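You operate a simulated robot arm through the tools that you are given. There is no shell and no other tool. Be economical: measure what you need, move in short steps, check, and stop when the job is done.

You are at the controls of a simulated robot arm. One attempt, no reset.

## Task
Halt the pump with the emergency stop, select Off, pull the stop out, reset and test the lamps.
Fine: isolator stays on; press no other button. Where these are worked on the way, their far stop is far enough and under half their travel is too little: emergency stop.

The check looks at the end state, three seconds after you hand in, the way a careful person would. Anything else that was tipped, shoved, dropped, spilled or broken makes it a failure.

## Robot
A 6-joint arm with a two-finger parallel gripper on a trunk, on a base that drives. Base frame: it is fixed to the floor where the robot stands at the start and does not move with it; the origin is under the middle of the robot, x ahead of it, y to its left, z up. Lengths are in m, angles in rad, forces in N, time in s.
Its first joint turns from -2.897 to 2.897 rad. Places, roughly: emergency stop [0.5, 0.3, 1.1]; isolator door [1.3, 0.6, 1.6]; isolator switch [1.2, 0.5, 1.6]; lamp test button [0.4, 0.3, 1.1]; pump on the sled [0, 1, 0.5]; reset button [0.5, 0.3, 1.4]; selector [0.5, 0.3, 1.2]; start button [0.3, 0.4, 1.2]; stop button [0.3, 0.4, 1.1]. Payload 3.91 kg.
Tool frame: the origin (TCP) lies between the finger pads and is the grasp point; the fingertips stand 0.03 m ahead of it; z points along the fingers, y is the line along which they close. Largest opening 0.11 m; finger width 0.02, thickness 0.01; the body of the gripper, 0.048 by 0.112 m, starts 0.055 m behind the TCP.
Orientation is told as [roll, pitch, yaw] about the base's x, y, z axes, in that order, counted from this pose: with the fingers straight down and closing along the base's y, the tool's x points along the base's -x, its y along +y and its z along -z.

## Interface
- The arm moves only by the tool move_arm. Its argument "deltas" is a list that holds one entry, the list of rows, each a list of 7 numbers: the shift along the tool's x, y, z in mm, then the turn, a rotation vector about the tool's x, y, z in rad, then the closure, from 0 (fully open) to 1 (shut). In form: [[[dx, dy, dz, ax, ay, az, gripper], ...]]. A call has 1 to 20 rows; each row shifts and turns the commanded pose from where the row before left it, along the tool's axes as they then stand. A row lasts 0.2 s, in which the tool goes at most 0.05 m and 0.15 rad; a call with a longer step from one row to the next is refused whole, and so is a gripper value outside its range. Where a pose cannot be reached the arm comes as near as it can. A force on the tool above 80 N (or 10 N above the force at the start of the call, whichever is more), or a blocked arm, ends the call early, and 0.2 s more pass. Each finger travels about 0.153 m/s and halts on what it meets, pressing with about 21 N; the grip force reading is that of the motor and also rises with nothing between the fingers. The clock runs only during rows and for 0.2 s after the last one: add rows that do not move to give the fingers time. It gives the time, the measured TCP pose, the force on the tool (base axes), the opening and the grip force at its end, in the units of the frame above (readings bear some noise), with the torque about the TCP (base axes, N m) and any sound that the robot's microphone picked up.
- Cameras (640 x 400 px; columns grow to the right, rows downward): "scene" is now at [0.1979, 0.3209, 1.3763]; the picture's right is [0.67, -0.74, 0.00], its down [-0.41, -0.37, -0.84] and it looks along [0.62, 0.56, -0.55] (base axes); focal length 214 px, centre (320, 200). "wrist" rides on the gripper at [0.072, 0.017, -0.103] in the tool frame; the picture's right is [-0.23, 0.97, 0.00], its down [-0.76, -0.18, -0.62] and it looks along [-0.61, -0.14, 0.78] (tool axes); focal length 222 px, centre (320, 200).
- get_image(camera): a new picture of that camera. No time passes.
- drive_base(legs): drives the robot by 1 to 6 legs, each [ahead, turn to the left] in m and rad, along the robot's own axes; the way and the turn of a leg run together, so that a leg with both is an arc; at most 1.5 m and 3.142 rad a leg. The arm and the cameras ride along, it lands a little off, and it stops where it bumps. It gives what a move gives.
- aim_head(pan, tilt): turns the head with the scene camera to pan (to the left, within 2.094 rad either way) and tilt (down, from -0.506 to 1.204), counted from straight ahead of the robot. It gives what a move gives.
- measure_at(camera, pixels): for up to 12 pixels [column, row] of the newest picture of that camera ("zoom" is the newest enlarged one), the place [x, y, z] in the base frame of the surface seen there, good to about 0.003 m, but the place of the scene camera against the robot may be out by one fixed shift of up to 0.012 m in any direction. No time passes.
- close_up(camera, box): a new picture of the part [left, top, right, bottom] of that camera's present view, enlarged. No time passes.
- finish_job(): hands the job in; it is judged then, once.

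Keep the steps short. Do not move on a guess: measure, check each grasp and each placing, and mend mistakes. In all there are 80 turns and 48 pictures (those below and enlarged ones count). Leave the gripper open and the arm clear of the work at the hand-in unless told otherwise, and finish with a single line.

The tools are called after "Request:" by a JSON object that holds its "fn" and its "kwargs". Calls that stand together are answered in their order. move_arm: Moves the arm, as the interface text tells. Its arguments: {"type":"object","properties":{"deltas":{"type":"array","items":{"type":"array","items":{"type":"array","items":{"type":"number"}}}}},"required":["deltas"]} The other tools are called the same way: drive_base (legs) drives the base; aim_head (pan, tilt) turns the head that bears the scene camera; get_image (camera) takes a picture; measure_at (camera, pixels) gives the place of the surface under pixels of a picture; close_up (camera, box) takes an enlarged picture of a part of a camera's view; finish_job () hands the job in.

At the start:

```text
t: 0.0
position: [0.6021, 0.1377, 0.9998]
orientation: [0.0, -0.002, 0.001]
force: [-0.3, -0.2, 0.8]
ft_torque: [-0.03, 0.0, 0.0]
grip_width: 0.11
grip_force: 0.1
robot x, y, heading: [0.0022, 0.0254, -0.003]
head pan, tilt: [0.733, 0.579]
```

scene: 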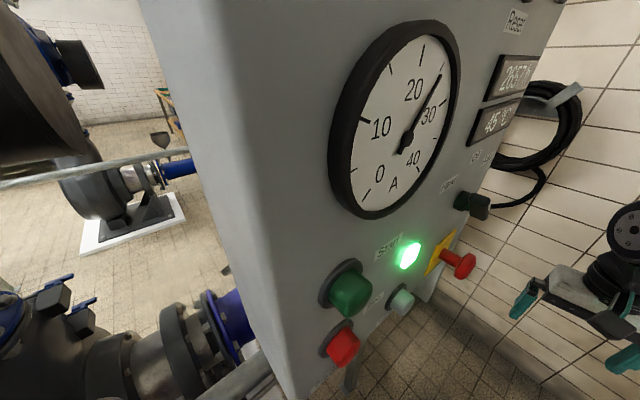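
wrist: 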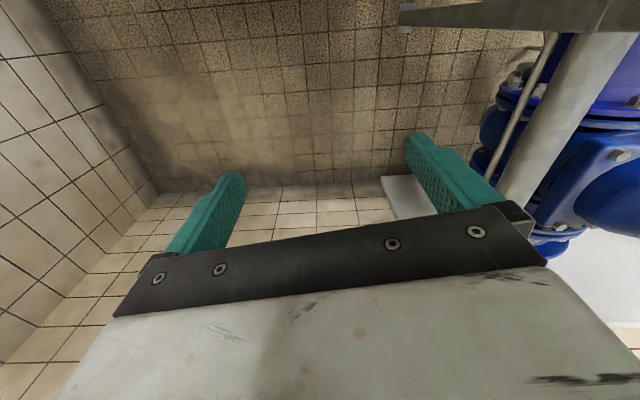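

The scene picture shows the panel close up, with the e-stop at (462,265), lamp test at about (400,300) and selector at about (475,203). I'll measure these points and the panel face.

Request:
{"fn": "measure_at", "kwargs": {"camera": "scene", "pixels": [[465, 267], [440, 255], [402, 302], [355, 290], [344, 347], [473, 202], [408, 256], [300, 250], [300, 100], [480, 130], [515, 20], [440, 230]]}}

Request:
{"fn": "close_up", "kwargs": {"camera": "scene", "box": [310, 150, 530, 380]}}

Request:
{"fn": "aim_head", "kwargs": {"pan": 0.6, "tilt": 0.1}}

Request:
{"fn": "get_image", "kwargs": {"camera": "scene"}}

```text
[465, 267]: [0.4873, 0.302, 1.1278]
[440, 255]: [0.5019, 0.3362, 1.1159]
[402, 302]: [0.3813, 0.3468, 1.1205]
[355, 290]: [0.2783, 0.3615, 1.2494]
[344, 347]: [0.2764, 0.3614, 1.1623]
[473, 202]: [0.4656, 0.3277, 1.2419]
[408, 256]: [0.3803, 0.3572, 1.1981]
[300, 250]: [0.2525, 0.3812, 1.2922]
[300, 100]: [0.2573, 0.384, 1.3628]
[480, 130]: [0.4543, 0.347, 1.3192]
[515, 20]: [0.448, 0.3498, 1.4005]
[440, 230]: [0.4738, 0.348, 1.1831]
```

```text
1.74 times, centred on (420, 265) of scene
```

zoom: 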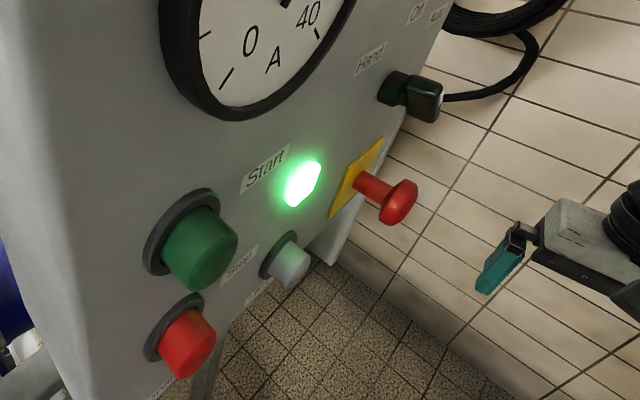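

```text
t: 0.9
position: [0.6027, 0.1373, 1.0]
orientation: [0.0, -0.001, 0.0]
force: [0.7, -0.6, -0.5]
ft_torque: [0.03, 0.03, 0.05]
grip_width: 0.1101
grip_force: 0.0
robot x, y, heading: [0.0049, 0.0259, -0.001]
head pan, tilt: [0.6, 0.099]
```

```text
44 pictures are left
```

scene: 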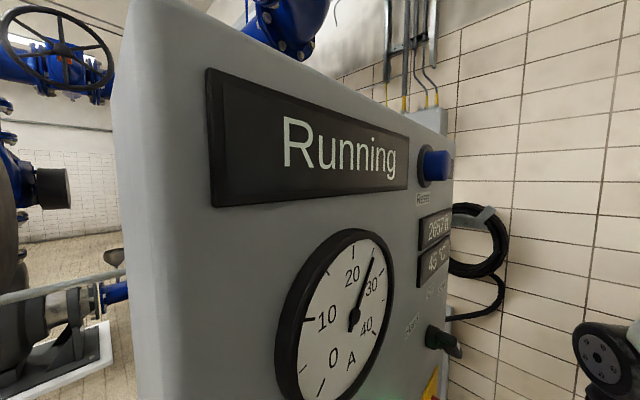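

The face looks along about (-0.165,-0.986), and the camera stands almost in its plane, so the view is poor. I'll look around to see if there is room to turn the robot to the right.

Request:
{"fn": "aim_head", "kwargs": {"pan": -0.9, "tilt": 0.6}}

Request:
{"fn": "get_image", "kwargs": {"camera": "scene"}}

Request:
{"fn": "measure_at", "kwargs": {"camera": "scene", "pixels": [[40, 60], [320, 60], [600, 60], [320, 350], [600, 300], [40, 300]]}}

```text
t: 2.5
position: [0.6025, 0.1384, 1.0006]
orientation: [0.001, 0.001, 0.001]
force: [-0.1, 0.4, 0.1]
ft_torque: [0.01, 0.0, 0.0]
grip_width: 0.1098
grip_force: 0.0
robot x, y, heading: [0.0045, 0.0257, 0.001]
head pan, tilt: [-0.901, 0.6]
```

```text
43 pictures are left
```

scene: 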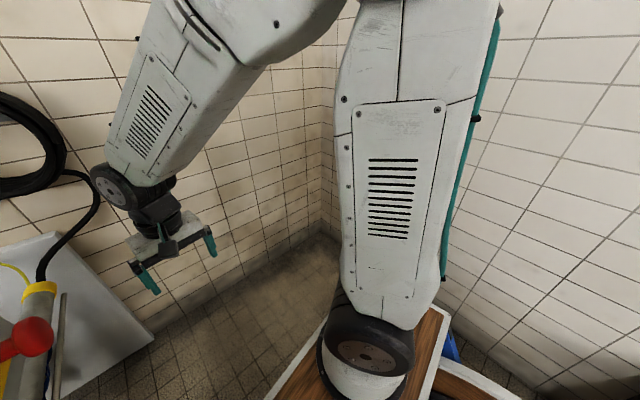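

```text
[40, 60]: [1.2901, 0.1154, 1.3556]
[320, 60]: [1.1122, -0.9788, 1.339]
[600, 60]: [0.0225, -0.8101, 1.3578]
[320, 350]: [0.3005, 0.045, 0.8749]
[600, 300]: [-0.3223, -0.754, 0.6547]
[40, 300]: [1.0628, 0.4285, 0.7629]
```

The walls are at about x=1.2 and y=-0.8. Before driving I'll check the floor near the base.

Request:
{"fn": "aim_head", "kwargs": {"pan": -0.9, "tilt": 1.2}}

Request:
{"fn": "get_image", "kwargs": {"camera": "scene"}}

Request:
{"fn": "measure_at", "kwargs": {"camera": "scene", "pixels": [[100, 200], [200, 60], [320, 200], [320, 300], [450, 250], [100, 350], [320, 380], [560, 200]]}}

Request:
{"fn": "aim_head", "kwargs": {"pan": -2.05, "tilt": 0.9}}

Request:
{"fn": "get_image", "kwargs": {"camera": "scene"}}

```text
t: 3.5
position: [0.6015, 0.1379, 0.9986]
orientation: [-0.002, 0.001, 0.0]
force: [0.1, 0.0, 0.0]
ft_torque: [-0.02, 0.02, 0.01]
grip_width: 0.1099
grip_force: 0.1
robot x, y, heading: [0.0013, 0.0258, -0.0]
head pan, tilt: [-0.901, 1.201]
```

```text
42 pictures are left
```

scene: 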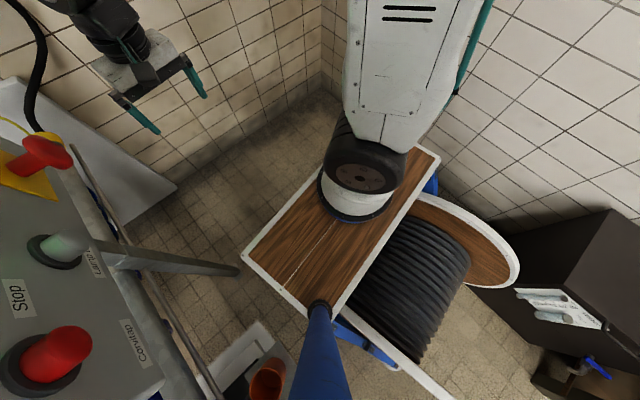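

```text
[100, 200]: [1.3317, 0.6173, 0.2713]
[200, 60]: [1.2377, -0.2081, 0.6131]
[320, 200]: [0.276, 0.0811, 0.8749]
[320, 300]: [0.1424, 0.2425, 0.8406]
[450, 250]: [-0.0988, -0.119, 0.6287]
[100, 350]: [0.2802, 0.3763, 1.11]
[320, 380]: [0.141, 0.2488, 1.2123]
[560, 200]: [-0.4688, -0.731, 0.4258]
```

```text
t: 4.9
position: [0.6024, 0.1377, 1.0003]
orientation: [0.002, 0.0, 0.0]
force: [-0.5, 1.3, 0.4]
ft_torque: [-0.01, -0.01, -0.02]
grip_width: 0.1099
grip_force: 0.1
robot x, y, heading: [0.0026, 0.0238, 0.002]
head pan, tilt: [-2.051, 0.901]
```

```text
41 pictures are left
```

scene: 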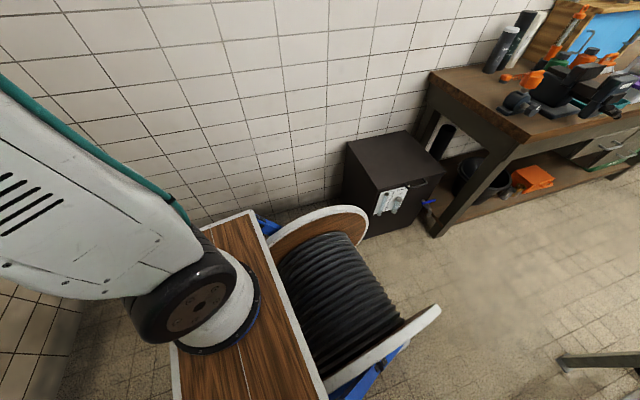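

The robot is a big cart with the reel behind it, so turning it is risky and I'll work from here. First step: lift the tool and roll it so the fingers point at the panel (+y), clear of everything at about (0.6,0.08,1.1).

Request:
{"fn": "move_arm", "kwargs": {"deltas": [[[0, -12, -25, 0, 0, 0, 0.5], [0, -12, -25, 0, 0, 0, 1], [0, -12, -25, 0, 0, 0, 1], [0, -12, -25, 0, 0, 0, 1], [0, -12, 0, -0.143, 0, 0, 1], [0, 0, 0, -0.143, 0, 0, 1], [0, 0, 0, -0.143, 0, 0, 1], [0, 0, 0, -0.143, 0, 0, 1], [0, 0, 0, -0.143, 0, 0, 1], [0, 0, 0, -0.143, 0, 0, 1], [0, 0, 0, -0.143, 0, 0, 1], [0, 0, 0, -0.143, 0, 0, 1], [0, 0, 0, -0.143, 0, 0, 1], [0, 0, 0, -0.143, 0, 0, 1], [0, 0, 0, -0.141, 0, 0, 1], [0, 0, 0, 0, -0.083, 0, 1], [0, 0, 0, 0, -0.083, 0, 1], [0, 0, 0, 0, 0, 0, 1]]]}}

Request:
{"fn": "aim_head", "kwargs": {"pan": 0.4, "tilt": 0.6}}

Request:
{"fn": "get_image", "kwargs": {"camera": "wrist"}}

Request:
{"fn": "get_image", "kwargs": {"camera": "scene"}}

```text
t: 8.7
position: [0.6016, 0.0761, 1.1008]
orientation: [1.571, 0.0, -0.168]
force: [-1.1, 0.1, 0.3]
ft_torque: [0.04, 0.02, -0.01]
grip_width: 0.0
grip_force: 21.1
robot x, y, heading: [0.0048, 0.0251, -0.006]
head pan, tilt: [-2.051, 0.901]
```

```text
t: 10.9
position: [0.6013, 0.0773, 1.101]
orientation: [1.572, -0.001, -0.165]
force: [0.4, -0.2, -1.1]
ft_torque: [0.02, 0.02, 0.0]
grip_width: 0.0
grip_force: 20.9
robot x, y, heading: [0.0063, 0.0282, 0.002]
head pan, tilt: [0.4, 0.6]
```

```text
40 pictures are left
```

wrist: 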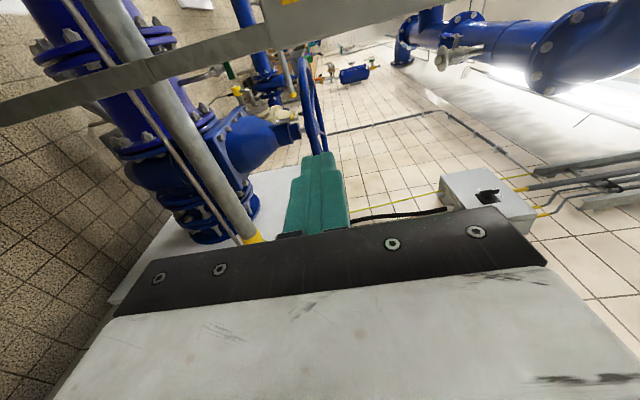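

```text
39 pictures are left
```

scene: 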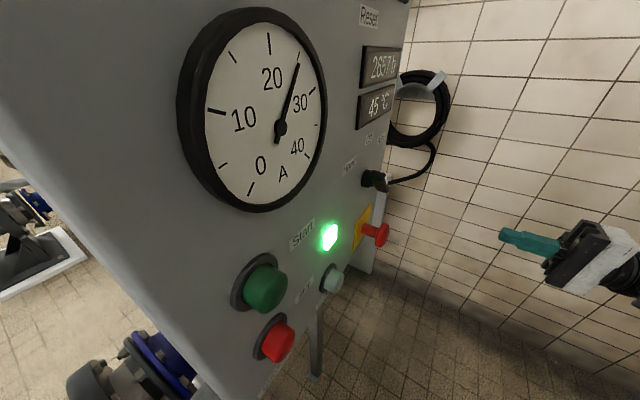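

The arm reached the pose. I'll zoom in on the scene picture around the fingers and the controls to work out the camera's fixed shift and the controls' positions.

Request:
{"fn": "close_up", "kwargs": {"camera": "scene", "box": [300, 140, 420, 300]}}

Request:
{"fn": "measure_at", "kwargs": {"camera": "zoom", "pixels": [[380, 200], [320, 200], [320, 300], [450, 250]]}}

Request:
{"fn": "close_up", "kwargs": {"camera": "scene", "box": [480, 190, 640, 290]}}

Request:
{"fn": "measure_at", "kwargs": {"camera": "scene", "pixels": [[502, 235], [504, 232], [508, 237], [530, 243], [378, 235], [367, 230], [374, 180], [383, 183], [334, 281], [340, 278], [329, 238], [355, 210]]}}

```text
2.50 times, centred on (360, 220) of scene
```

zoom: 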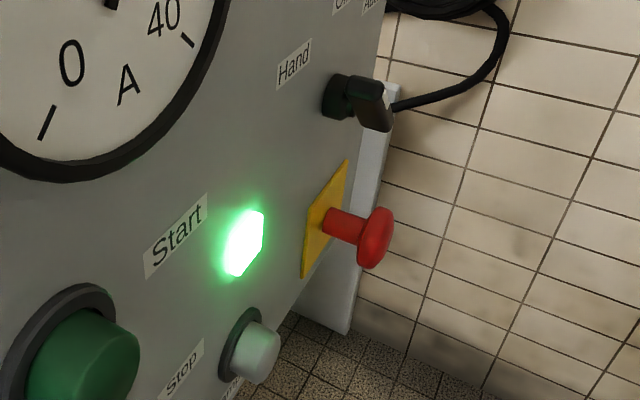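

```text
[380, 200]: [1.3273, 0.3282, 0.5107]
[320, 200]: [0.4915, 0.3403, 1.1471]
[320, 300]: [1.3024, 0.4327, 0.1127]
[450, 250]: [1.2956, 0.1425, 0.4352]
```

```text
4.00 times, centred on (560, 240) of scene
```

zoom: 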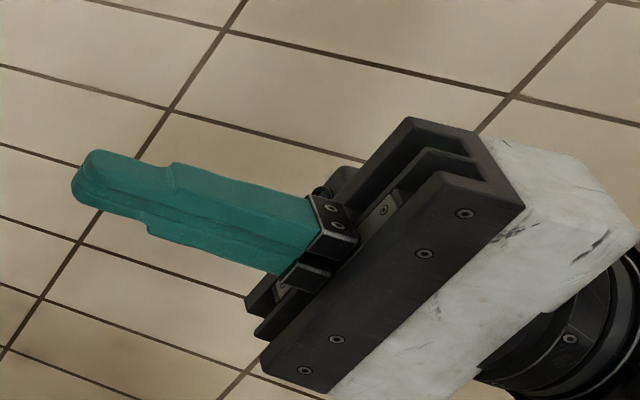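

```text
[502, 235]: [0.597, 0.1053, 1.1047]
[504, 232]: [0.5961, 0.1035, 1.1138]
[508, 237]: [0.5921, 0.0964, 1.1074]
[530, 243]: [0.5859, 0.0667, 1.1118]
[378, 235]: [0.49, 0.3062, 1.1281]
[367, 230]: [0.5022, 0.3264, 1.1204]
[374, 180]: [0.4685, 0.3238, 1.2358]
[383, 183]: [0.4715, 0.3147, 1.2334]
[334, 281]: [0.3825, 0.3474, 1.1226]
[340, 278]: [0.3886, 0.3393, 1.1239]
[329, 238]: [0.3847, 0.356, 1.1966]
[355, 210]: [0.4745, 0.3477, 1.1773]
```

Fingertip pixel (502,235) measures (0.597,0.105,1.105), and the true spot is about (0.597,0.108,1.101). The scene shift is therefore small, about 4 mm. I'll move the tool in front of the e-stop, about 0.1 m short of it, and look with the wrist camera.

Request:
{"fn": "move_arm", "kwargs": {"deltas": [[[35.3, 4.75, 20, 0, 0, 0, 1], [35.3, 4.75, 20, 0, 0, 0, 1], [35.3, 4.75, 20, 0, 0, 0, 1], [35.3, 4.75, 20, 0, 0, 0, 1], [0, 0, 0, 0, 0, 0, 1]]]}}

Request:
{"fn": "get_image", "kwargs": {"camera": "wrist"}}

Request:
{"fn": "get_image", "kwargs": {"camera": "scene"}}

```text
t: 12.1
position: [0.5676, 0.1645, 1.1554]
orientation: [1.569, 0.0, -0.164]
force: [1.0, 0.0, -0.2]
ft_torque: [-0.01, 0.0, 0.01]
grip_width: 0.0001
grip_force: 21.0
out of reach, approached as far as the arm can: row 2, 3, 4
robot x, y, heading: [0.0042, 0.0263, -0.0]
head pan, tilt: [0.4, 0.6]
```

```text
36 pictures are left
```

wrist: 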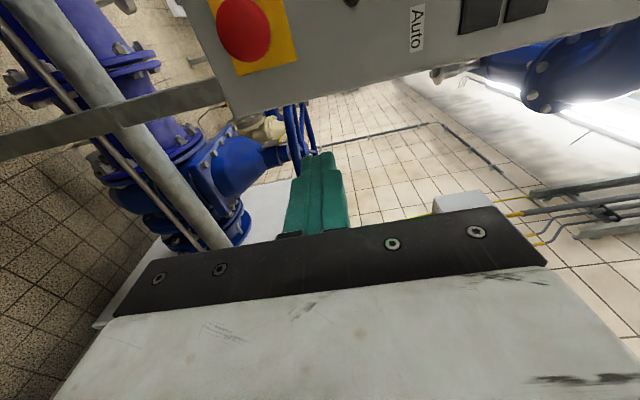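

```text
35 pictures are left
```

scene: 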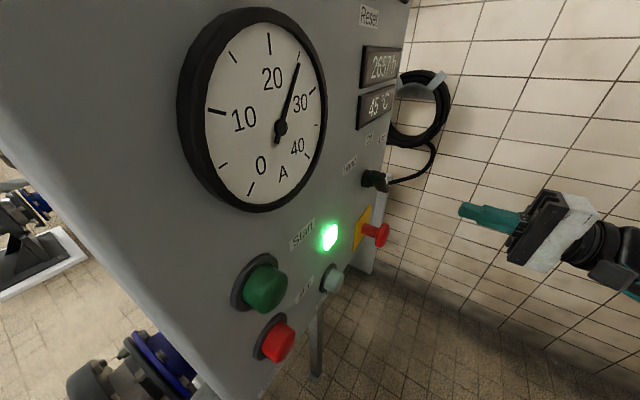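

The arm can't reach there because it's too close to its own base. I'll back the cart up, but first I'll check that the floor behind it is clear.

Request:
{"fn": "aim_head", "kwargs": {"pan": -2.09, "tilt": 0.9}}

Request:
{"fn": "get_image", "kwargs": {"camera": "scene"}}

Request:
{"fn": "measure_at", "kwargs": {"camera": "scene", "pixels": [[405, 345], [350, 215], [432, 312], [355, 140], [392, 215], [330, 240], [440, 230], [570, 350], [250, 330], [500, 300]]}}

```text
t: 14.4
position: [0.5673, 0.1633, 1.1544]
orientation: [1.569, 0.0, -0.164]
force: [-1.1, -0.1, 0.4]
ft_torque: [0.03, 0.01, 0.01]
grip_width: 0.0001
grip_force: 21.4
robot x, y, heading: [0.0015, 0.0253, 0.004]
head pan, tilt: [-2.089, 0.901]
```

```text
34 pictures are left
```

scene: 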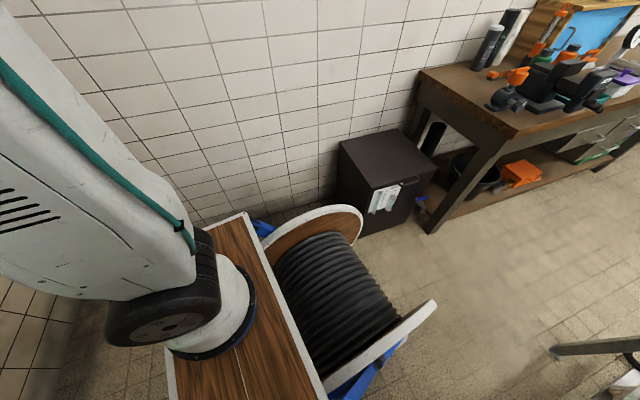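

```text
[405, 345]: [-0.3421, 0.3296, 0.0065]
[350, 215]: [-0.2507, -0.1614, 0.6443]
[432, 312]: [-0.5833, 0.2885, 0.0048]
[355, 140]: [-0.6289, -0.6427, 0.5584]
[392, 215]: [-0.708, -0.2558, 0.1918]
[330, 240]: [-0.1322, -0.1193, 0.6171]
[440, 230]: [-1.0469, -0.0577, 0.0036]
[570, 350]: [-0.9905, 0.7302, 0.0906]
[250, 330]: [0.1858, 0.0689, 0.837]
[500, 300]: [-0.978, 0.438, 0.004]
```

The floor behind is clear: the reel's rear is at about x=-0.3 and the box starts near x=-0.6, off to the side. I'll back up 0.22 m.

Request:
{"fn": "drive_base", "kwargs": {"legs": [[-0.22, 0]]}}

Request:
{"fn": "aim_head", "kwargs": {"pan": 0.2, "tilt": 0.5}}

Request:
{"fn": "get_image", "kwargs": {"camera": "scene"}}

```text
t: 16.1
position: [0.3447, 0.1631, 1.1561]
orientation: [1.569, 0.001, -0.164]
force: [0.2, -0.4, 0.2]
ft_torque: [0.03, 0.02, -0.01]
grip_width: 0.0
grip_force: 20.8
robot x, y, heading: [-0.218, 0.0253, 0.002]
head pan, tilt: [-2.089, 0.901]
```

```text
t: 18.2
position: [0.3442, 0.1631, 1.1561]
orientation: [1.57, 0.0, -0.166]
force: [0.6, 1.1, 0.0]
ft_torque: [-0.03, 0.0, 0.0]
grip_width: 0.0003
grip_force: 21.0
robot x, y, heading: [-0.215, 0.0296, 0.001]
head pan, tilt: [0.201, 0.499]
```

```text
33 pictures are left
```

scene: 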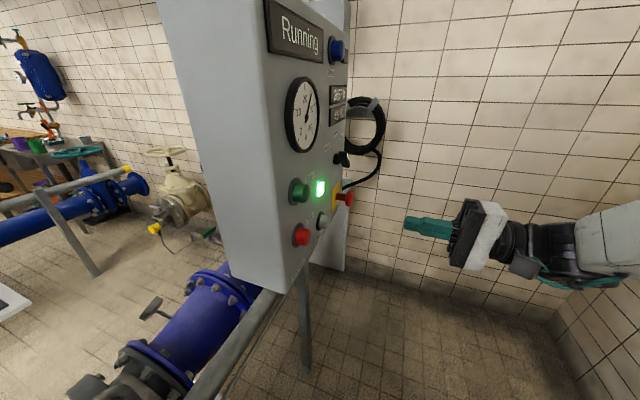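

There's room now. I'll move the tool to about (0.468,0.18,1.12), in front of the e-stop and about 9 cm clear, and look with the wrist camera.

Request:
{"fn": "move_arm", "kwargs": {"deltas": [[[-30, -9, 9.25, 0, 0, 0, 1], [-30, -9, 9.25, 0, 0, 0, 1], [-30, -9, 9.25, 0, 0, 0, 1], [-30, -9, 9.25, 0, 0, 0, 1], [0, 0, 0, 0, 0, 0, 1]]]}}

Request:
{"fn": "get_image", "kwargs": {"camera": "wrist"}}

```text
t: 19.4
position: [0.4677, 0.1796, 1.119]
orientation: [1.568, 0.0, -0.165]
force: [-0.5, 0.8, 0.3]
ft_torque: [-0.02, 0.0, 0.02]
grip_width: 0.0004
grip_force: 20.1
robot x, y, heading: [-0.2233, 0.0251, 0.002]
head pan, tilt: [0.201, 0.499]
```

```text
32 pictures are left
```

wrist: 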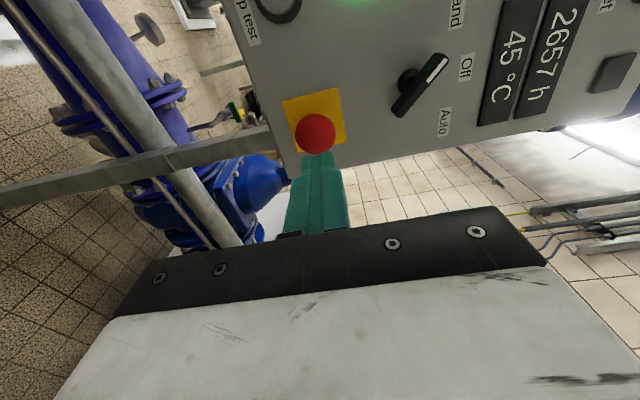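

This is a clear view: the e-stop is at (315,133), and the selector at (418,85) points to Hand, with Off straight up. Measuring next.

Request:
{"fn": "close_up", "kwargs": {"camera": "wrist", "box": [230, 0, 530, 190]}}

Request:
{"fn": "measure_at", "kwargs": {"camera": "wrist", "pixels": [[315, 133], [286, 103], [341, 91], [346, 140], [298, 150], [440, 62], [402, 108], [420, 85], [405, 75], [370, 60], [380, 120], [612, 72]]}}

```text
2.11 times, centred on (380, 95) of wrist
```

zoom: 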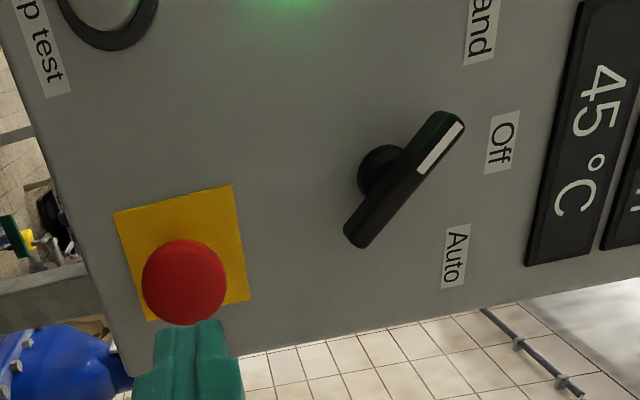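

```text
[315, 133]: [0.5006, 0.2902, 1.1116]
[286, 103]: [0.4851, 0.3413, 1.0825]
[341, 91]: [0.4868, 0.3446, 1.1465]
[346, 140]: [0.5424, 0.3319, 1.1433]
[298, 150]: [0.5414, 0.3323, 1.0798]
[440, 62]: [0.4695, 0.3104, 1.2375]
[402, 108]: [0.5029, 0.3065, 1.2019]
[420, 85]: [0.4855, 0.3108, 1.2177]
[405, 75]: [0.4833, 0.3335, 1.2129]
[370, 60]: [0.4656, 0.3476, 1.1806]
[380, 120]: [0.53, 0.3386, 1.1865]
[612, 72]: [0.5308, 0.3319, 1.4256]
```

The e-stop face centre is at about (0.5045,0.290,1.112) and the plate centre at (0.514,0.338). I'll line up (18 mm sideways, 7 mm down), then go forward to about 8 mm short.

Request:
{"fn": "move_arm", "kwargs": {"deltas": [[[-18, -7, 15, 0, 0, 0, 1], [0, 0, 31, 0, 0, 0, 1], [0, 0, 31, 0, 0, 0, 1], [0, 0, 0, 0, 0, 0, 1]]]}}

Request:
{"fn": "close_up", "kwargs": {"camera": "wrist", "box": [230, 40, 430, 240]}}

```text
t: 20.4
position: [0.4984, 0.2524, 1.1122]
orientation: [1.57, 0.001, -0.165]
force: [-0.8, 0.0, 0.3]
ft_torque: [0.0, -0.02, 0.02]
grip_width: 0.0002
grip_force: 20.7
robot x, y, heading: [-0.2165, 0.0277, -0.005]
head pan, tilt: [0.201, 0.499]
```

```text
2.00 times, centred on (330, 140) of wrist
```

zoom: 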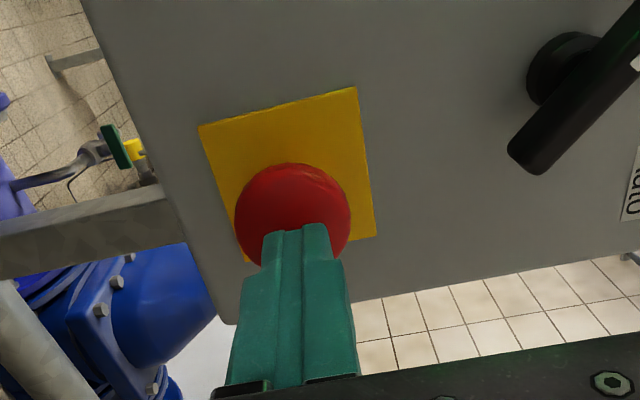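

The fingers are lined up with the mushroom head. I'll push forward slowly.

Request:
{"fn": "move_arm", "kwargs": {"deltas": [[[0, 0, 4, 0, 0, 0, 1], [0, 0, 4, 0, 0, 0, 1], [0, 0, 3, 0, 0, 0, 1], [0, 0, 3, 0, 0, 0, 1], [0, 0, 2, 0, 0, 0, 1], [0, 0, 2, 0, 0, 0, 1], [0, 0, 2, 0, 0, 0, 1], [0, 0, 0, 0, 0, 0, 1]]]}}

```text
t: 22.2
position: [0.5023, 0.2722, 1.1112]
orientation: [1.571, 0.001, -0.166]
force: [1.2, -4.1, -0.9]
ft_torque: [-0.06, 0.01, -0.03]
grip_width: 0.0
grip_force: 20.8
robot x, y, heading: [-0.217, 0.0256, 0.001]
head pan, tilt: [0.201, 0.499]
```

It's in contact with light force (4 N). I'll keep pushing until the stop.

Request:
{"fn": "move_arm", "kwargs": {"deltas": [[[0, 0, 2, 0, 0, 0, 1], [0, 0, 2, 0, 0, 0, 1], [0, 0, 2, 0, 0, 0, 1], [0, 0, 2, 0, 0, 0, 1], [0, 0, 0, 0, 0, 0, 1]]]}}

Request:
{"fn": "close_up", "kwargs": {"camera": "wrist", "box": [230, 40, 430, 240]}}

Request:
{"fn": "get_image", "kwargs": {"camera": "scene"}}

```text
t: 23.4
position: [0.5056, 0.2786, 1.1127]
orientation: [1.572, -0.001, -0.166]
force: [-9.1, -13.5, -0.8]
ft_torque: [-0.07, 0.03, 0.26]
grip_width: 0.0
grip_force: 20.9
robot x, y, heading: [-0.2209, 0.0293, -0.002]
head pan, tilt: [0.201, 0.499]
```

```text
2.00 times, centred on (330, 140) of wrist
```

zoom: 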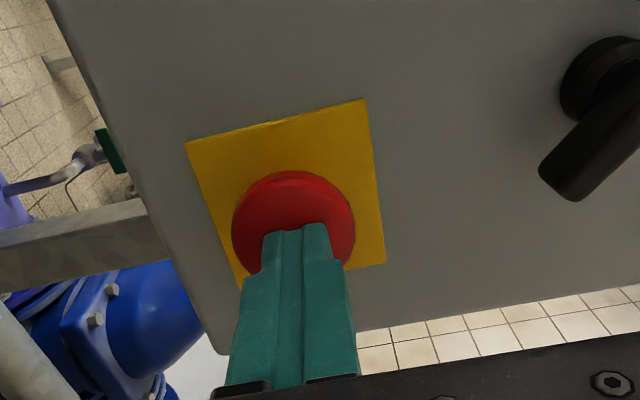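

```text
28 pictures are left
```

scene: 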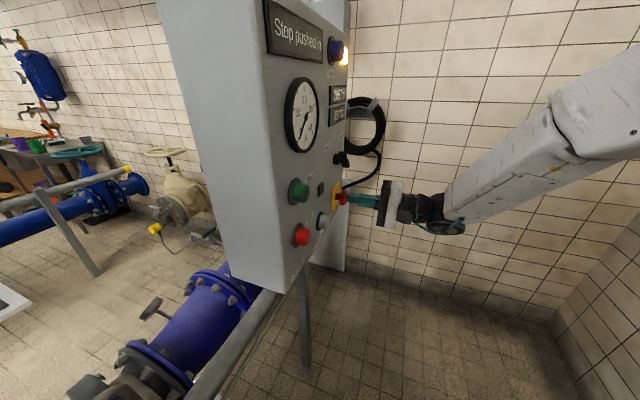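

The display reads "Stop pushed in" and the reset lamp is lit amber. I'll retract and check that it stays latched.

Request:
{"fn": "move_arm", "kwargs": {"deltas": [[[0, 0, -10, 0, 0, 0, 1], [0, 0, -25, 0, 0, 0, 1], [0, 0, -35, 0, 0, 0, 0.6], [0, 0, -30, 0, 0, 0, 0.6], [0, 0, 0, 0, 0, 0, 0.6]]]}}

Request:
{"fn": "get_image", "kwargs": {"camera": "wrist"}}

Request:
{"fn": "measure_at", "kwargs": {"camera": "wrist", "pixels": [[315, 133], [341, 91], [415, 85], [435, 66], [402, 105]]}}

```text
t: 24.6
position: [0.4874, 0.1801, 1.1125]
orientation: [1.568, -0.001, -0.165]
force: [0.2, 0.6, -0.5]
ft_torque: [0.02, 0.0, 0.0]
grip_width: 0.0438
grip_force: 0.0
robot x, y, heading: [-0.222, 0.0267, -0.002]
head pan, tilt: [0.201, 0.499]
```

```text
27 pictures are left
```

wrist: 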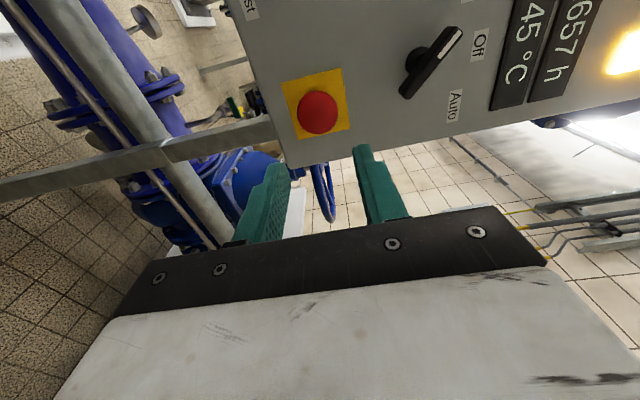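

```text
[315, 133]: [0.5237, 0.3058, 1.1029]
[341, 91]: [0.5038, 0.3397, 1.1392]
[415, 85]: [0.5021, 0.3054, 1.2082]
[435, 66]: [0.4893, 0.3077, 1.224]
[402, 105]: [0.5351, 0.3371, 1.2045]
```

The e-stop is latched in. Next is the selector: the bar's centre is at about (0.486,0.308,1.219), tilted 45° to Hand. I'll move in front of it and roll the tool +45° so the fingers close across the bar.

Request:
{"fn": "move_arm", "kwargs": {"deltas": [[[7.5, 35.5, 8.5, 0, 0, 0, 0.6], [7.5, 35.5, 8.5, 0, 0, 0, 0.6], [7.5, 35.5, 8.5, 0, 0, 0, 0.6], [0, 0, 0, 0, 0, 0.131, 0.6], [0, 0, 0, 0, 0, 0.131, 0.6], [0, 0, 0, 0, 0, 0.131, 0.6], [0, 0, 0, 0, 0, 0.131, 0.6], [0, 0, 0, 0, 0, 0.131, 0.6], [0, 0, 0, 0, 0, 0.131, 0.6], [0, 0, 0, 0, 0, 0, 0.6]]]}}

Request:
{"fn": "get_image", "kwargs": {"camera": "wrist"}}

```text
t: 26.8
position: [0.4688, 0.2099, 1.2194]
orientation: [1.568, 0.785, -0.166]
force: [-0.2, 0.5, 0.0]
ft_torque: [0.01, 0.05, 0.03]
grip_width: 0.0441
grip_force: 0.1
robot x, y, heading: [-0.219, 0.0272, -0.001]
head pan, tilt: [0.201, 0.499]
```

```text
26 pictures are left
```

wrist: 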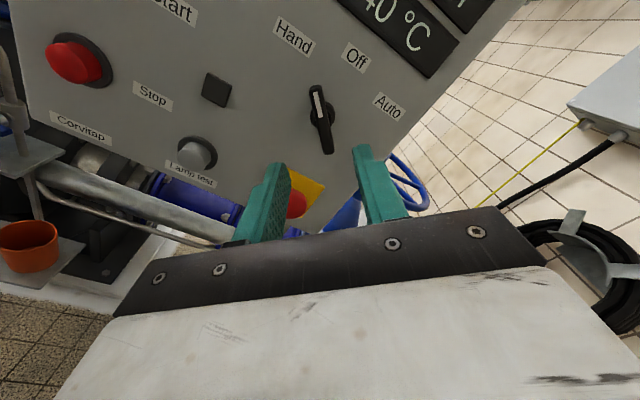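

The bar now lies between the fingers' planes. I'll measure its ends and centre.

Request:
{"fn": "close_up", "kwargs": {"camera": "wrist", "box": [240, 60, 400, 220]}}

Request:
{"fn": "measure_at", "kwargs": {"camera": "wrist", "pixels": [[317, 91], [328, 147], [321, 112], [322, 122], [324, 132], [310, 122]]}}

```text
2.50 times, centred on (320, 140) of wrist
```

zoom: 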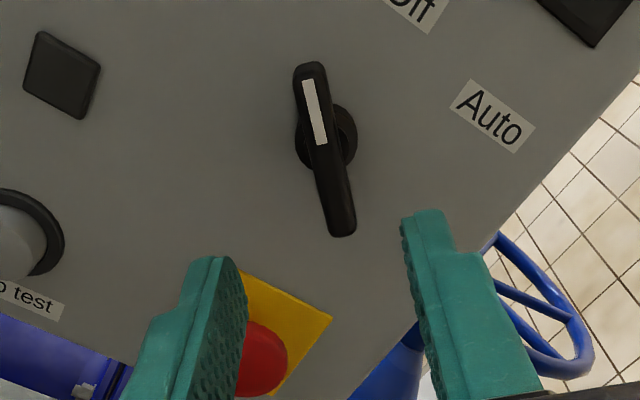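

```text
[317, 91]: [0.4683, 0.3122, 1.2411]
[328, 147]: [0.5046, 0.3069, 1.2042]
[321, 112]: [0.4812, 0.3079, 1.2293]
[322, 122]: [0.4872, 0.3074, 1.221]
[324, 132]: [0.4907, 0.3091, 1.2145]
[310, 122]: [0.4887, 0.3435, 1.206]
```

The bar centre is at (0.4865,0.308,1.2225). I'll advance 82 mm with a 3 mm side correction, so the tips go about 12 mm past the bar's front face. The fingers stay open.

Request:
{"fn": "move_arm", "kwargs": {"deltas": [[[1, 3, 25, 0, 0, 0, 0.6], [0, 0, 25, 0, 0, 0, 0.6], [0, 0, 20, 0, 0, 0, 0.6], [0, 0, 12, 0, 0, 0, 0.6], [0, 0, 0, 0, 0, 0, 0.6]]]}}

Request:
{"fn": "close_up", "kwargs": {"camera": "wrist", "box": [220, 40, 420, 240]}}

```text
t: 28.0
position: [0.4854, 0.2901, 1.2212]
orientation: [1.569, 0.785, -0.165]
force: [-0.2, -0.2, 0.0]
ft_torque: [0.01, -0.01, 0.01]
grip_width: 0.044
grip_force: 0.0
robot x, y, heading: [-0.2217, 0.0271, 0.0]
head pan, tilt: [0.201, 0.499]
```

```text
2.00 times, centred on (320, 140) of wrist
```

zoom: 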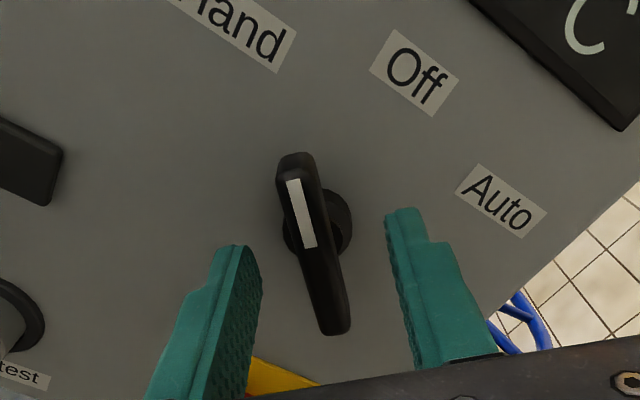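

The bar is between the fingers. I'll close on it.

Request:
{"fn": "move_arm", "kwargs": {"deltas": [[[0, 0, 0, 0, 0, 0, 0.9], [0, 0, 0, 0, 0, 0, 1], [0, 0, 0, 0, 0, 0, 1]]]}}

Request:
{"fn": "close_up", "kwargs": {"camera": "wrist", "box": [220, 40, 420, 240]}}

```text
t: 28.8
position: [0.4835, 0.291, 1.2205]
orientation: [1.568, 0.787, -0.166]
force: [-12.9, -3.5, -11.5]
ft_torque: [0.01, 0.04, 0.6]
grip_width: 0.0121
grip_force: 45.4
robot x, y, heading: [-0.2205, 0.0267, 0.0]
head pan, tilt: [0.201, 0.499]
```

```text
2.00 times, centred on (320, 140) of wrist
```

zoom: 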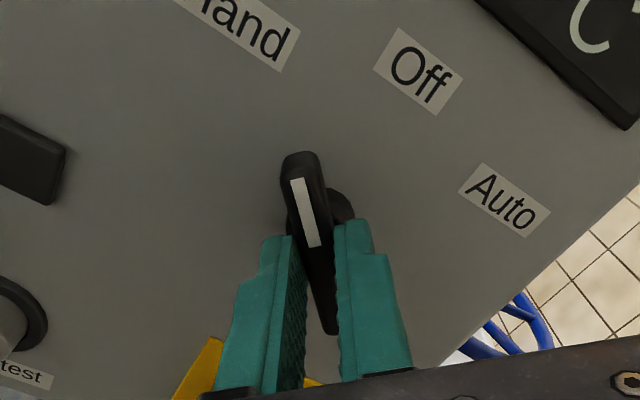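

Gripped with a 12 mm opening, but there's about 17 N sideways along tool -y. I'll ease 2 mm that way, then read the force.

Request:
{"fn": "move_arm", "kwargs": {"deltas": [[[0, -2, 0, 0, 0, 0, 1], [0, 0, 0, 0, 0, 0, 1]]]}}

```text
t: 29.4
position: [0.484, 0.2902, 1.2203]
orientation: [1.571, 0.785, -0.166]
force: [-2.1, -1.6, -3.8]
ft_torque: [0.04, 0.0, 0.26]
grip_width: 0.012
grip_force: 45.2
robot x, y, heading: [-0.2184, 0.0235, 0.002]
head pan, tilt: [0.201, 0.499]
```

Force relieved. I'll turn the tool +45° about its own axis, toward Off.

Request:
{"fn": "move_arm", "kwargs": {"deltas": [[[0, 0, 0, 0, 0, 0.1, 1], [0, 0, 0, 0, 0, 0.1, 1], [0, 0, 0, 0, 0, 0.1, 1], [0, 0, 0, 0, 0, 0.1, 1], [0, 0, 0, 0, 0, 0.1, 1], [0, 0, 0, 0, 0, 0.1, 1], [0, 0, 0, 0, 0, 0.1, 1], [0, 0, 0, 0, 0, 0.085, 1], [0, 0, 0, 0, 0, 0, 1]]]}}

Request:
{"fn": "get_image", "kwargs": {"camera": "wrist"}}

```text
t: 31.4
position: [0.484, 0.2911, 1.2223]
orientation: [-2.738, 1.567, 1.805]
force: [39.5, -4.0, 27.6]
ft_torque: [-0.06, -0.04, -0.72]
grip_width: 0.0116
grip_force: 45.1
robot x, y, heading: [-0.2171, 0.0297, -0.003]
head pan, tilt: [0.201, 0.499]
```

```text
22 pictures are left
```

wrist: 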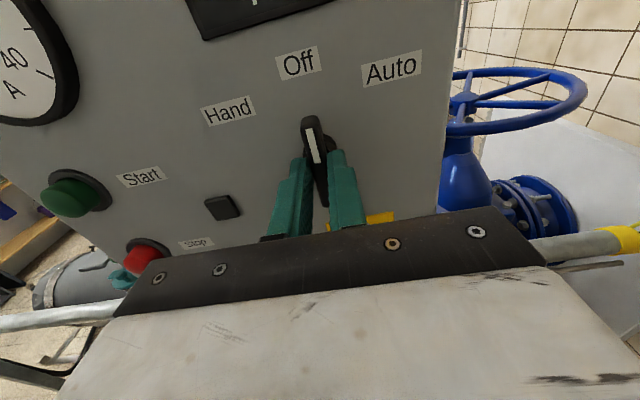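

The bar now points to Off. I'll relieve the side load (tool is pushed +x, +z), then open.

Request:
{"fn": "move_arm", "kwargs": {"deltas": [[[3, 4, 0, 0, 0, 0, 1], [0, 0, 0, 0, 0, 0, 1]]]}}

```text
t: 32.0
position: [0.486, 0.2911, 1.2227]
orientation: [-0.887, 1.567, -2.619]
force: [3.5, -17.0, 0.1]
ft_torque: [1.32, -0.23, -0.11]
grip_width: 0.0118
grip_force: 44.7
robot x, y, heading: [-0.2191, 0.0239, 0.001]
head pan, tilt: [0.201, 0.499]
```

The side load is gone. I'll open, retract and check.

Request:
{"fn": "move_arm", "kwargs": {"deltas": [[[0, 0, 0, 0, 0, 0, 0.8], [0, 0, 0, 0, 0, 0, 0.6], [0, 0, 0, 0, 0, 0, 0.6], [0, 0, -20, 0, 0, 0, 0.6], [0, 0, -40, 0, 0, 0, 0.6], [0, 0, -40, 0, 0, 0, 0.6], [0, 0, 0, 0, 0, 0, 0.5]]]}}

Request:
{"fn": "get_image", "kwargs": {"camera": "wrist"}}

Request:
{"fn": "get_image", "kwargs": {"camera": "scene"}}

```text
t: 33.6
position: [0.4678, 0.1919, 1.2216]
orientation: [-0.588, 1.57, -2.321]
force: [-0.3, -0.3, 0.7]
ft_torque: [-0.01, 0.0, 0.02]
grip_width: 0.0551
grip_force: 0.0
robot x, y, heading: [-0.2196, 0.0274, -0.002]
head pan, tilt: [0.201, 0.499]
```

```text
21 pictures are left
```

wrist: 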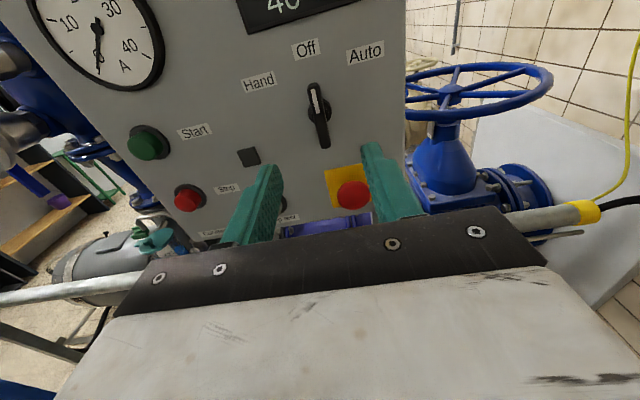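

```text
20 pictures are left
```

scene: 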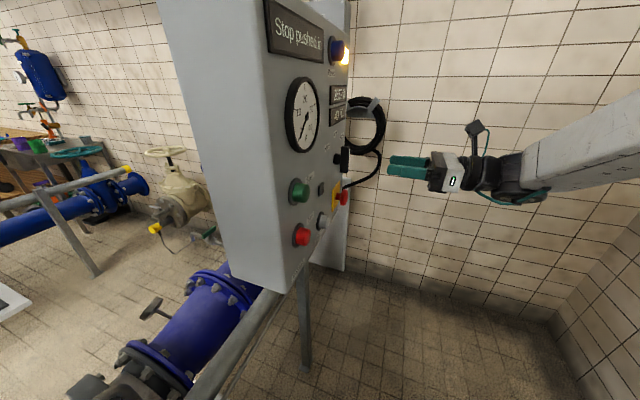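

The selector points to Off and the stop is still pushed in. Next I'll move down in front of the e-stop with the fingers open wider, and look.

Request:
{"fn": "move_arm", "kwargs": {"deltas": [[[-37, 7, 0, 0, 0, 0, 0.3], [-37, 7, 0, 0, 0, 0, 0.3], [-36, 7, 20, 0, 0, 0, 0.3], [0, 0, 20, 0, 0, 0, 0.3], [0, 0, 0, 0, 0, 0, 0.3]]]}}

Request:
{"fn": "close_up", "kwargs": {"camera": "wrist", "box": [220, 40, 420, 240]}}

Request:
{"fn": "measure_at", "kwargs": {"camera": "wrist", "pixels": [[320, 125], [320, 135], [330, 125], [310, 125], [320, 115]]}}

```text
t: 34.8
position: [0.4975, 0.2297, 1.1129]
orientation: [-0.375, 1.569, -2.111]
force: [0.5, 0.7, 0.4]
ft_torque: [-0.01, 0.01, 0.0]
grip_width: 0.0772
grip_force: 0.1
robot x, y, heading: [-0.2181, 0.0277, 0.001]
head pan, tilt: [0.201, 0.499]
```

```text
2.00 times, centred on (320, 140) of wrist
```

zoom: 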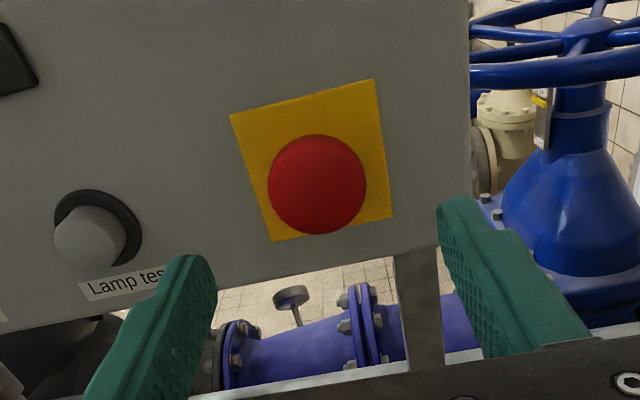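

```text
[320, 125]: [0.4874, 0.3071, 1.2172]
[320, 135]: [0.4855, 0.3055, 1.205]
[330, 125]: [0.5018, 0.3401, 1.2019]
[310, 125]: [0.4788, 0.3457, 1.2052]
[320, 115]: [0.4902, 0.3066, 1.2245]
```

Those readings came from the older full picture. I'll measure on the zoom instead.

Request:
{"fn": "measure_at", "kwargs": {"camera": "zoom", "pixels": [[317, 185], [273, 190], [362, 180], [312, 140], [322, 228], [240, 120], [368, 88], [385, 212], [278, 236], [90, 238]]}}

```text
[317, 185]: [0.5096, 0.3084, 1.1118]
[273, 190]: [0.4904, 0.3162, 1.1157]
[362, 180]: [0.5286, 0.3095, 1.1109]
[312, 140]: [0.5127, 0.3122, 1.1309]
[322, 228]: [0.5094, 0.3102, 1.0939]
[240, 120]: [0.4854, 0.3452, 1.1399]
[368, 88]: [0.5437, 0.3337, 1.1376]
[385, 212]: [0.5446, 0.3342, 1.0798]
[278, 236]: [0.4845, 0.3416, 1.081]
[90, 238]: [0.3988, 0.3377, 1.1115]
```

The head centre is at (0.5095,0.310,1.1125), 42 mm across, and the tool is in line with it. I'll advance 73 mm so the tips end about 7 mm short of the plate, then close.

Request:
{"fn": "move_arm", "kwargs": {"deltas": [[[0, -1, 25, 0, 0, 0, 0.3], [0, 0, 25, 0, 0, 0, 0.3], [0, 0, 15, 0, 0, 0, 0.3], [0, 0, 8, 0, 0, 0, 0.3], [0, 0, 0, 0, 0, 0, 0.5], [0, 0, 0, 0, 0, 0, 1], [0, 0, 0, 0, 0, 0, 1]]]}}

Request:
{"fn": "close_up", "kwargs": {"camera": "wrist", "box": [220, 60, 420, 260]}}

```text
t: 36.4
position: [0.5084, 0.3013, 1.1145]
orientation: [-0.493, 1.569, -2.227]
force: [-14.8, -1.9, -1.4]
ft_torque: [0.24, 0.1, 0.39]
grip_width: 0.0436
grip_force: 45.2
robot x, y, heading: [-0.2208, 0.0283, -0.002]
head pan, tilt: [0.201, 0.499]
```

```text
2.00 times, centred on (320, 160) of wrist
```

zoom: 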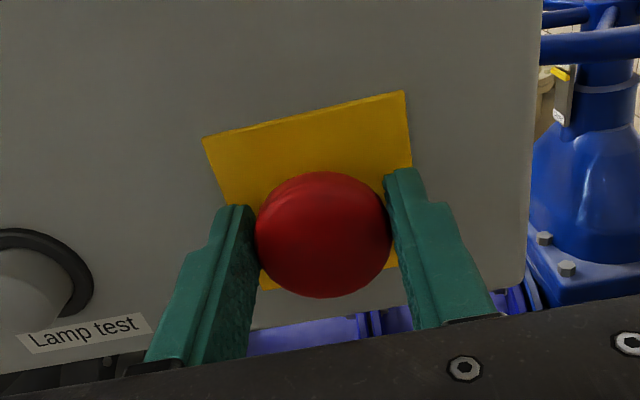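

The head is gripped at 43.6 mm. I'll ease 2 mm sideways and pull straight back in small steps.

Request:
{"fn": "move_arm", "kwargs": {"deltas": [[[0, -2, 0, 0, 0, 0, 1], [0, 0, -3, 0, 0, 0, 1], [0, 0, -3, 0, 0, 0, 1], [0, 0, -3, 0, 0, 0, 1], [0, 0, -3, 0, 0, 0, 1], [0, 0, -3, 0, 0, 0, 1], [0, 0, 0, 0, 0, 0, 1]]]}}

Request:
{"fn": "get_image", "kwargs": {"camera": "scene"}}

```text
t: 38.0
position: [0.5047, 0.2861, 1.115]
orientation: [1.659, 1.57, -0.077]
force: [19.4, 19.3, 17.2]
ft_torque: [0.26, -0.2, -0.31]
grip_width: 0.0435
grip_force: 44.7
robot x, y, heading: [-0.2158, 0.0263, 0.003]
head pan, tilt: [0.201, 0.499]
```

```text
17 pictures are left
```

scene: 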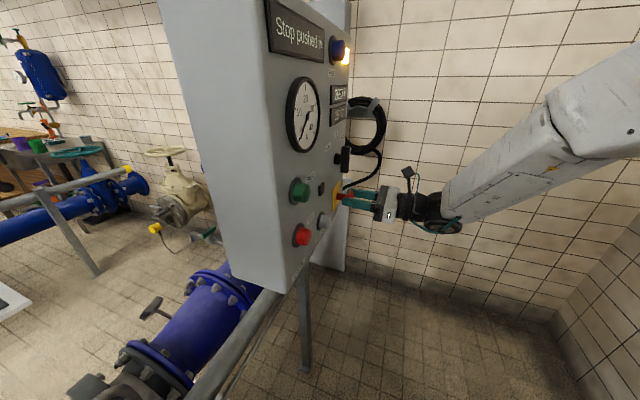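

The tool came back 15 mm with about 19 N of pull, but the display still reads "Stop pushed in". I'll check whether it slipped.

Request:
{"fn": "close_up", "kwargs": {"camera": "wrist", "box": [220, 60, 420, 260]}}

Request:
{"fn": "measure_at", "kwargs": {"camera": "zoom", "pixels": [[322, 235], [322, 200], [300, 140]]}}

```text
2.00 times, centred on (320, 160) of wrist
```

zoom: 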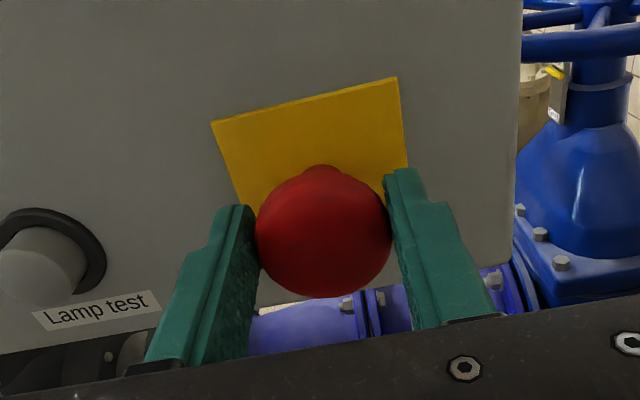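

```text
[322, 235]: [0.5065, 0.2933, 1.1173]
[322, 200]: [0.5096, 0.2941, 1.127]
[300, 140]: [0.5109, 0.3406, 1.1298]
```

The head came along with the stem showing and is almost out (face at y=0.293, against 0.290 originally). I'll pull a few mm more and ease the side load.

Request:
{"fn": "move_arm", "kwargs": {"deltas": [[[1, 1.5, -2, 0, 0, 0, 1], [1, 1, -2, 0, 0, 0, 1], [0, 0, -2, 0, 0, 0, 1], [0, 0, 0, 0, 0, 0, 1]]]}}

Request:
{"fn": "close_up", "kwargs": {"camera": "scene", "box": [250, 0, 410, 220]}}

```text
t: 39.0
position: [0.5046, 0.2808, 1.1132]
orientation: [-0.464, 1.565, -2.196]
force: [-4.7, 42.5, -6.4]
ft_torque: [0.17, 0.04, 0.19]
grip_width: 0.0437
grip_force: 45.1
robot x, y, heading: [-0.2165, 0.0281, -0.002]
head pan, tilt: [0.201, 0.499]
```

```text
1.82 times, centred on (330, 110) of scene
```

zoom: 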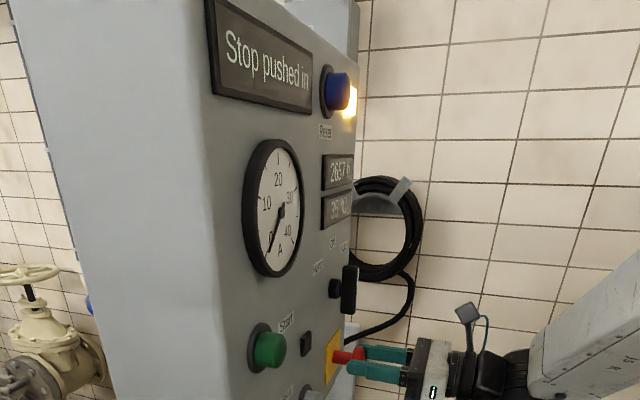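

The pull reads 42 N, so it's at the outer stop. I'll ease slightly, open, retract and check that the head stays out.

Request:
{"fn": "move_arm", "kwargs": {"deltas": [[[0, 0, 2, 0, 0, 0, 1], [0, 0, 0, 0, 0, 0, 0.6], [0, 0, 0, 0, 0, 0, 0.3], [0, 0, -25, 0, 0, 0, 0.3], [0, 0, -40, 0, 0, 0, 0.3], [0, 0, 0, 0, 0, 0, 0.3]]]}}

Request:
{"fn": "get_image", "kwargs": {"camera": "wrist"}}

Request:
{"fn": "measure_at", "kwargs": {"camera": "wrist", "pixels": [[318, 130], [318, 140], [325, 130], [318, 120]]}}

Request:
{"fn": "close_up", "kwargs": {"camera": "scene", "box": [250, 0, 410, 220]}}

```text
t: 40.4
position: [0.4966, 0.2175, 1.1147]
orientation: [-0.598, 1.57, -2.332]
force: [-0.1, 0.4, -0.2]
ft_torque: [-0.01, 0.01, 0.04]
grip_width: 0.0769
grip_force: 0.1
robot x, y, heading: [-0.2186, 0.0255, -0.002]
head pan, tilt: [0.201, 0.499]
```

```text
14 pictures are left
```

wrist: 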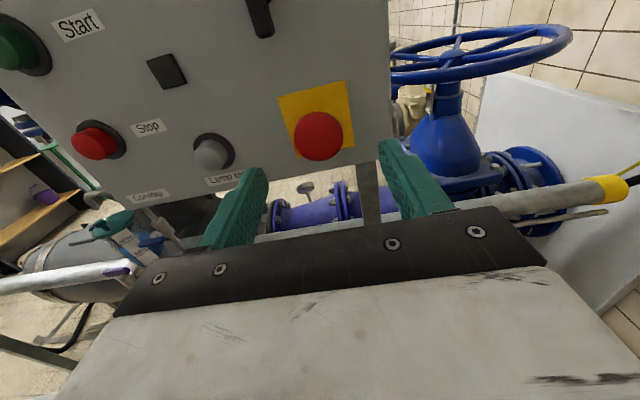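

```text
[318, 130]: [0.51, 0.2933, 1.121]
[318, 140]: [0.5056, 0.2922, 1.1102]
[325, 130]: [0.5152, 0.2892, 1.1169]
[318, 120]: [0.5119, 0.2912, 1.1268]
```

```text
1.82 times, centred on (330, 110) of scene
```

zoom: 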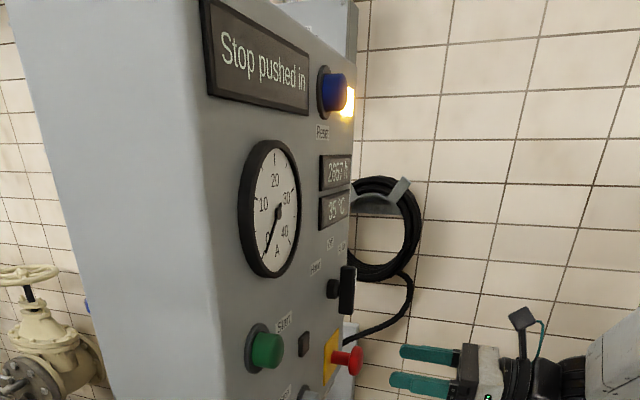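

The e-stop stays out, 47 mm proud as at the start. The message probably latches until reset. I'll retract 40 mm, rise to about z=1.39 with the fingers shut, and look at the reset button.

Request:
{"fn": "move_arm", "kwargs": {"deltas": [[[0, 0, -40, 0, 0, 0, 1], [40, -6, 0, 0, 0, 0, 1], [40, -6, 0, 0, 0, 0, 1], [40, -6, 0, 0, 0, 0, 1], [40, -6, 0, 0, 0, 0, 1], [40, -6, 0, 0, 0, 0, 1], [40, -6, 0, 0, 0, 0, 1], [40, -6, 0, 0, 0, 0, 1], [0, 0, 0, 0, 0, 0, 1]]]}}

Request:
{"fn": "get_image", "kwargs": {"camera": "wrist"}}

```text
t: 42.4
position: [0.4461, 0.187, 1.398]
orientation: [-0.456, 1.568, -2.191]
force: [-0.2, 0.2, 0.6]
ft_torque: [0.04, 0.01, 0.01]
grip_width: 0.0
grip_force: 21.4
robot x, y, heading: [-0.2202, 0.0254, 0.0]
head pan, tilt: [0.201, 0.499]
```

```text
12 pictures are left
```

wrist: 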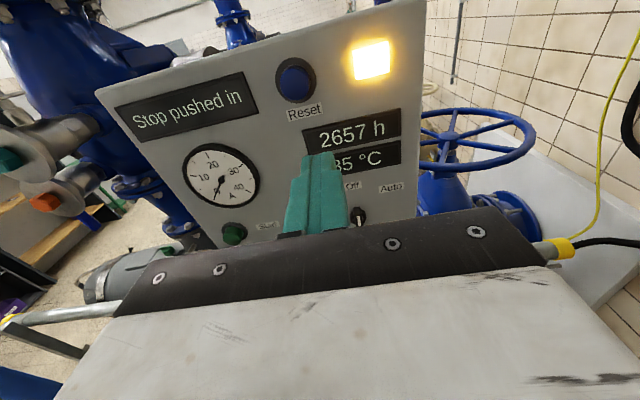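

The reset button is the blue one at (295,80). Measuring it.

Request:
{"fn": "measure_at", "kwargs": {"camera": "wrist", "pixels": [[295, 80], [287, 80], [304, 78], [294, 70], [297, 90], [270, 70], [325, 75]]}}

```text
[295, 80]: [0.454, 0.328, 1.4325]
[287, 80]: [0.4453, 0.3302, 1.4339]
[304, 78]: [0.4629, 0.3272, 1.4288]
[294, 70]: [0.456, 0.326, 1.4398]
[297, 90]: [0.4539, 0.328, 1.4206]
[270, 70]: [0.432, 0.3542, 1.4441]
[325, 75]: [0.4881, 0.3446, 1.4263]
```

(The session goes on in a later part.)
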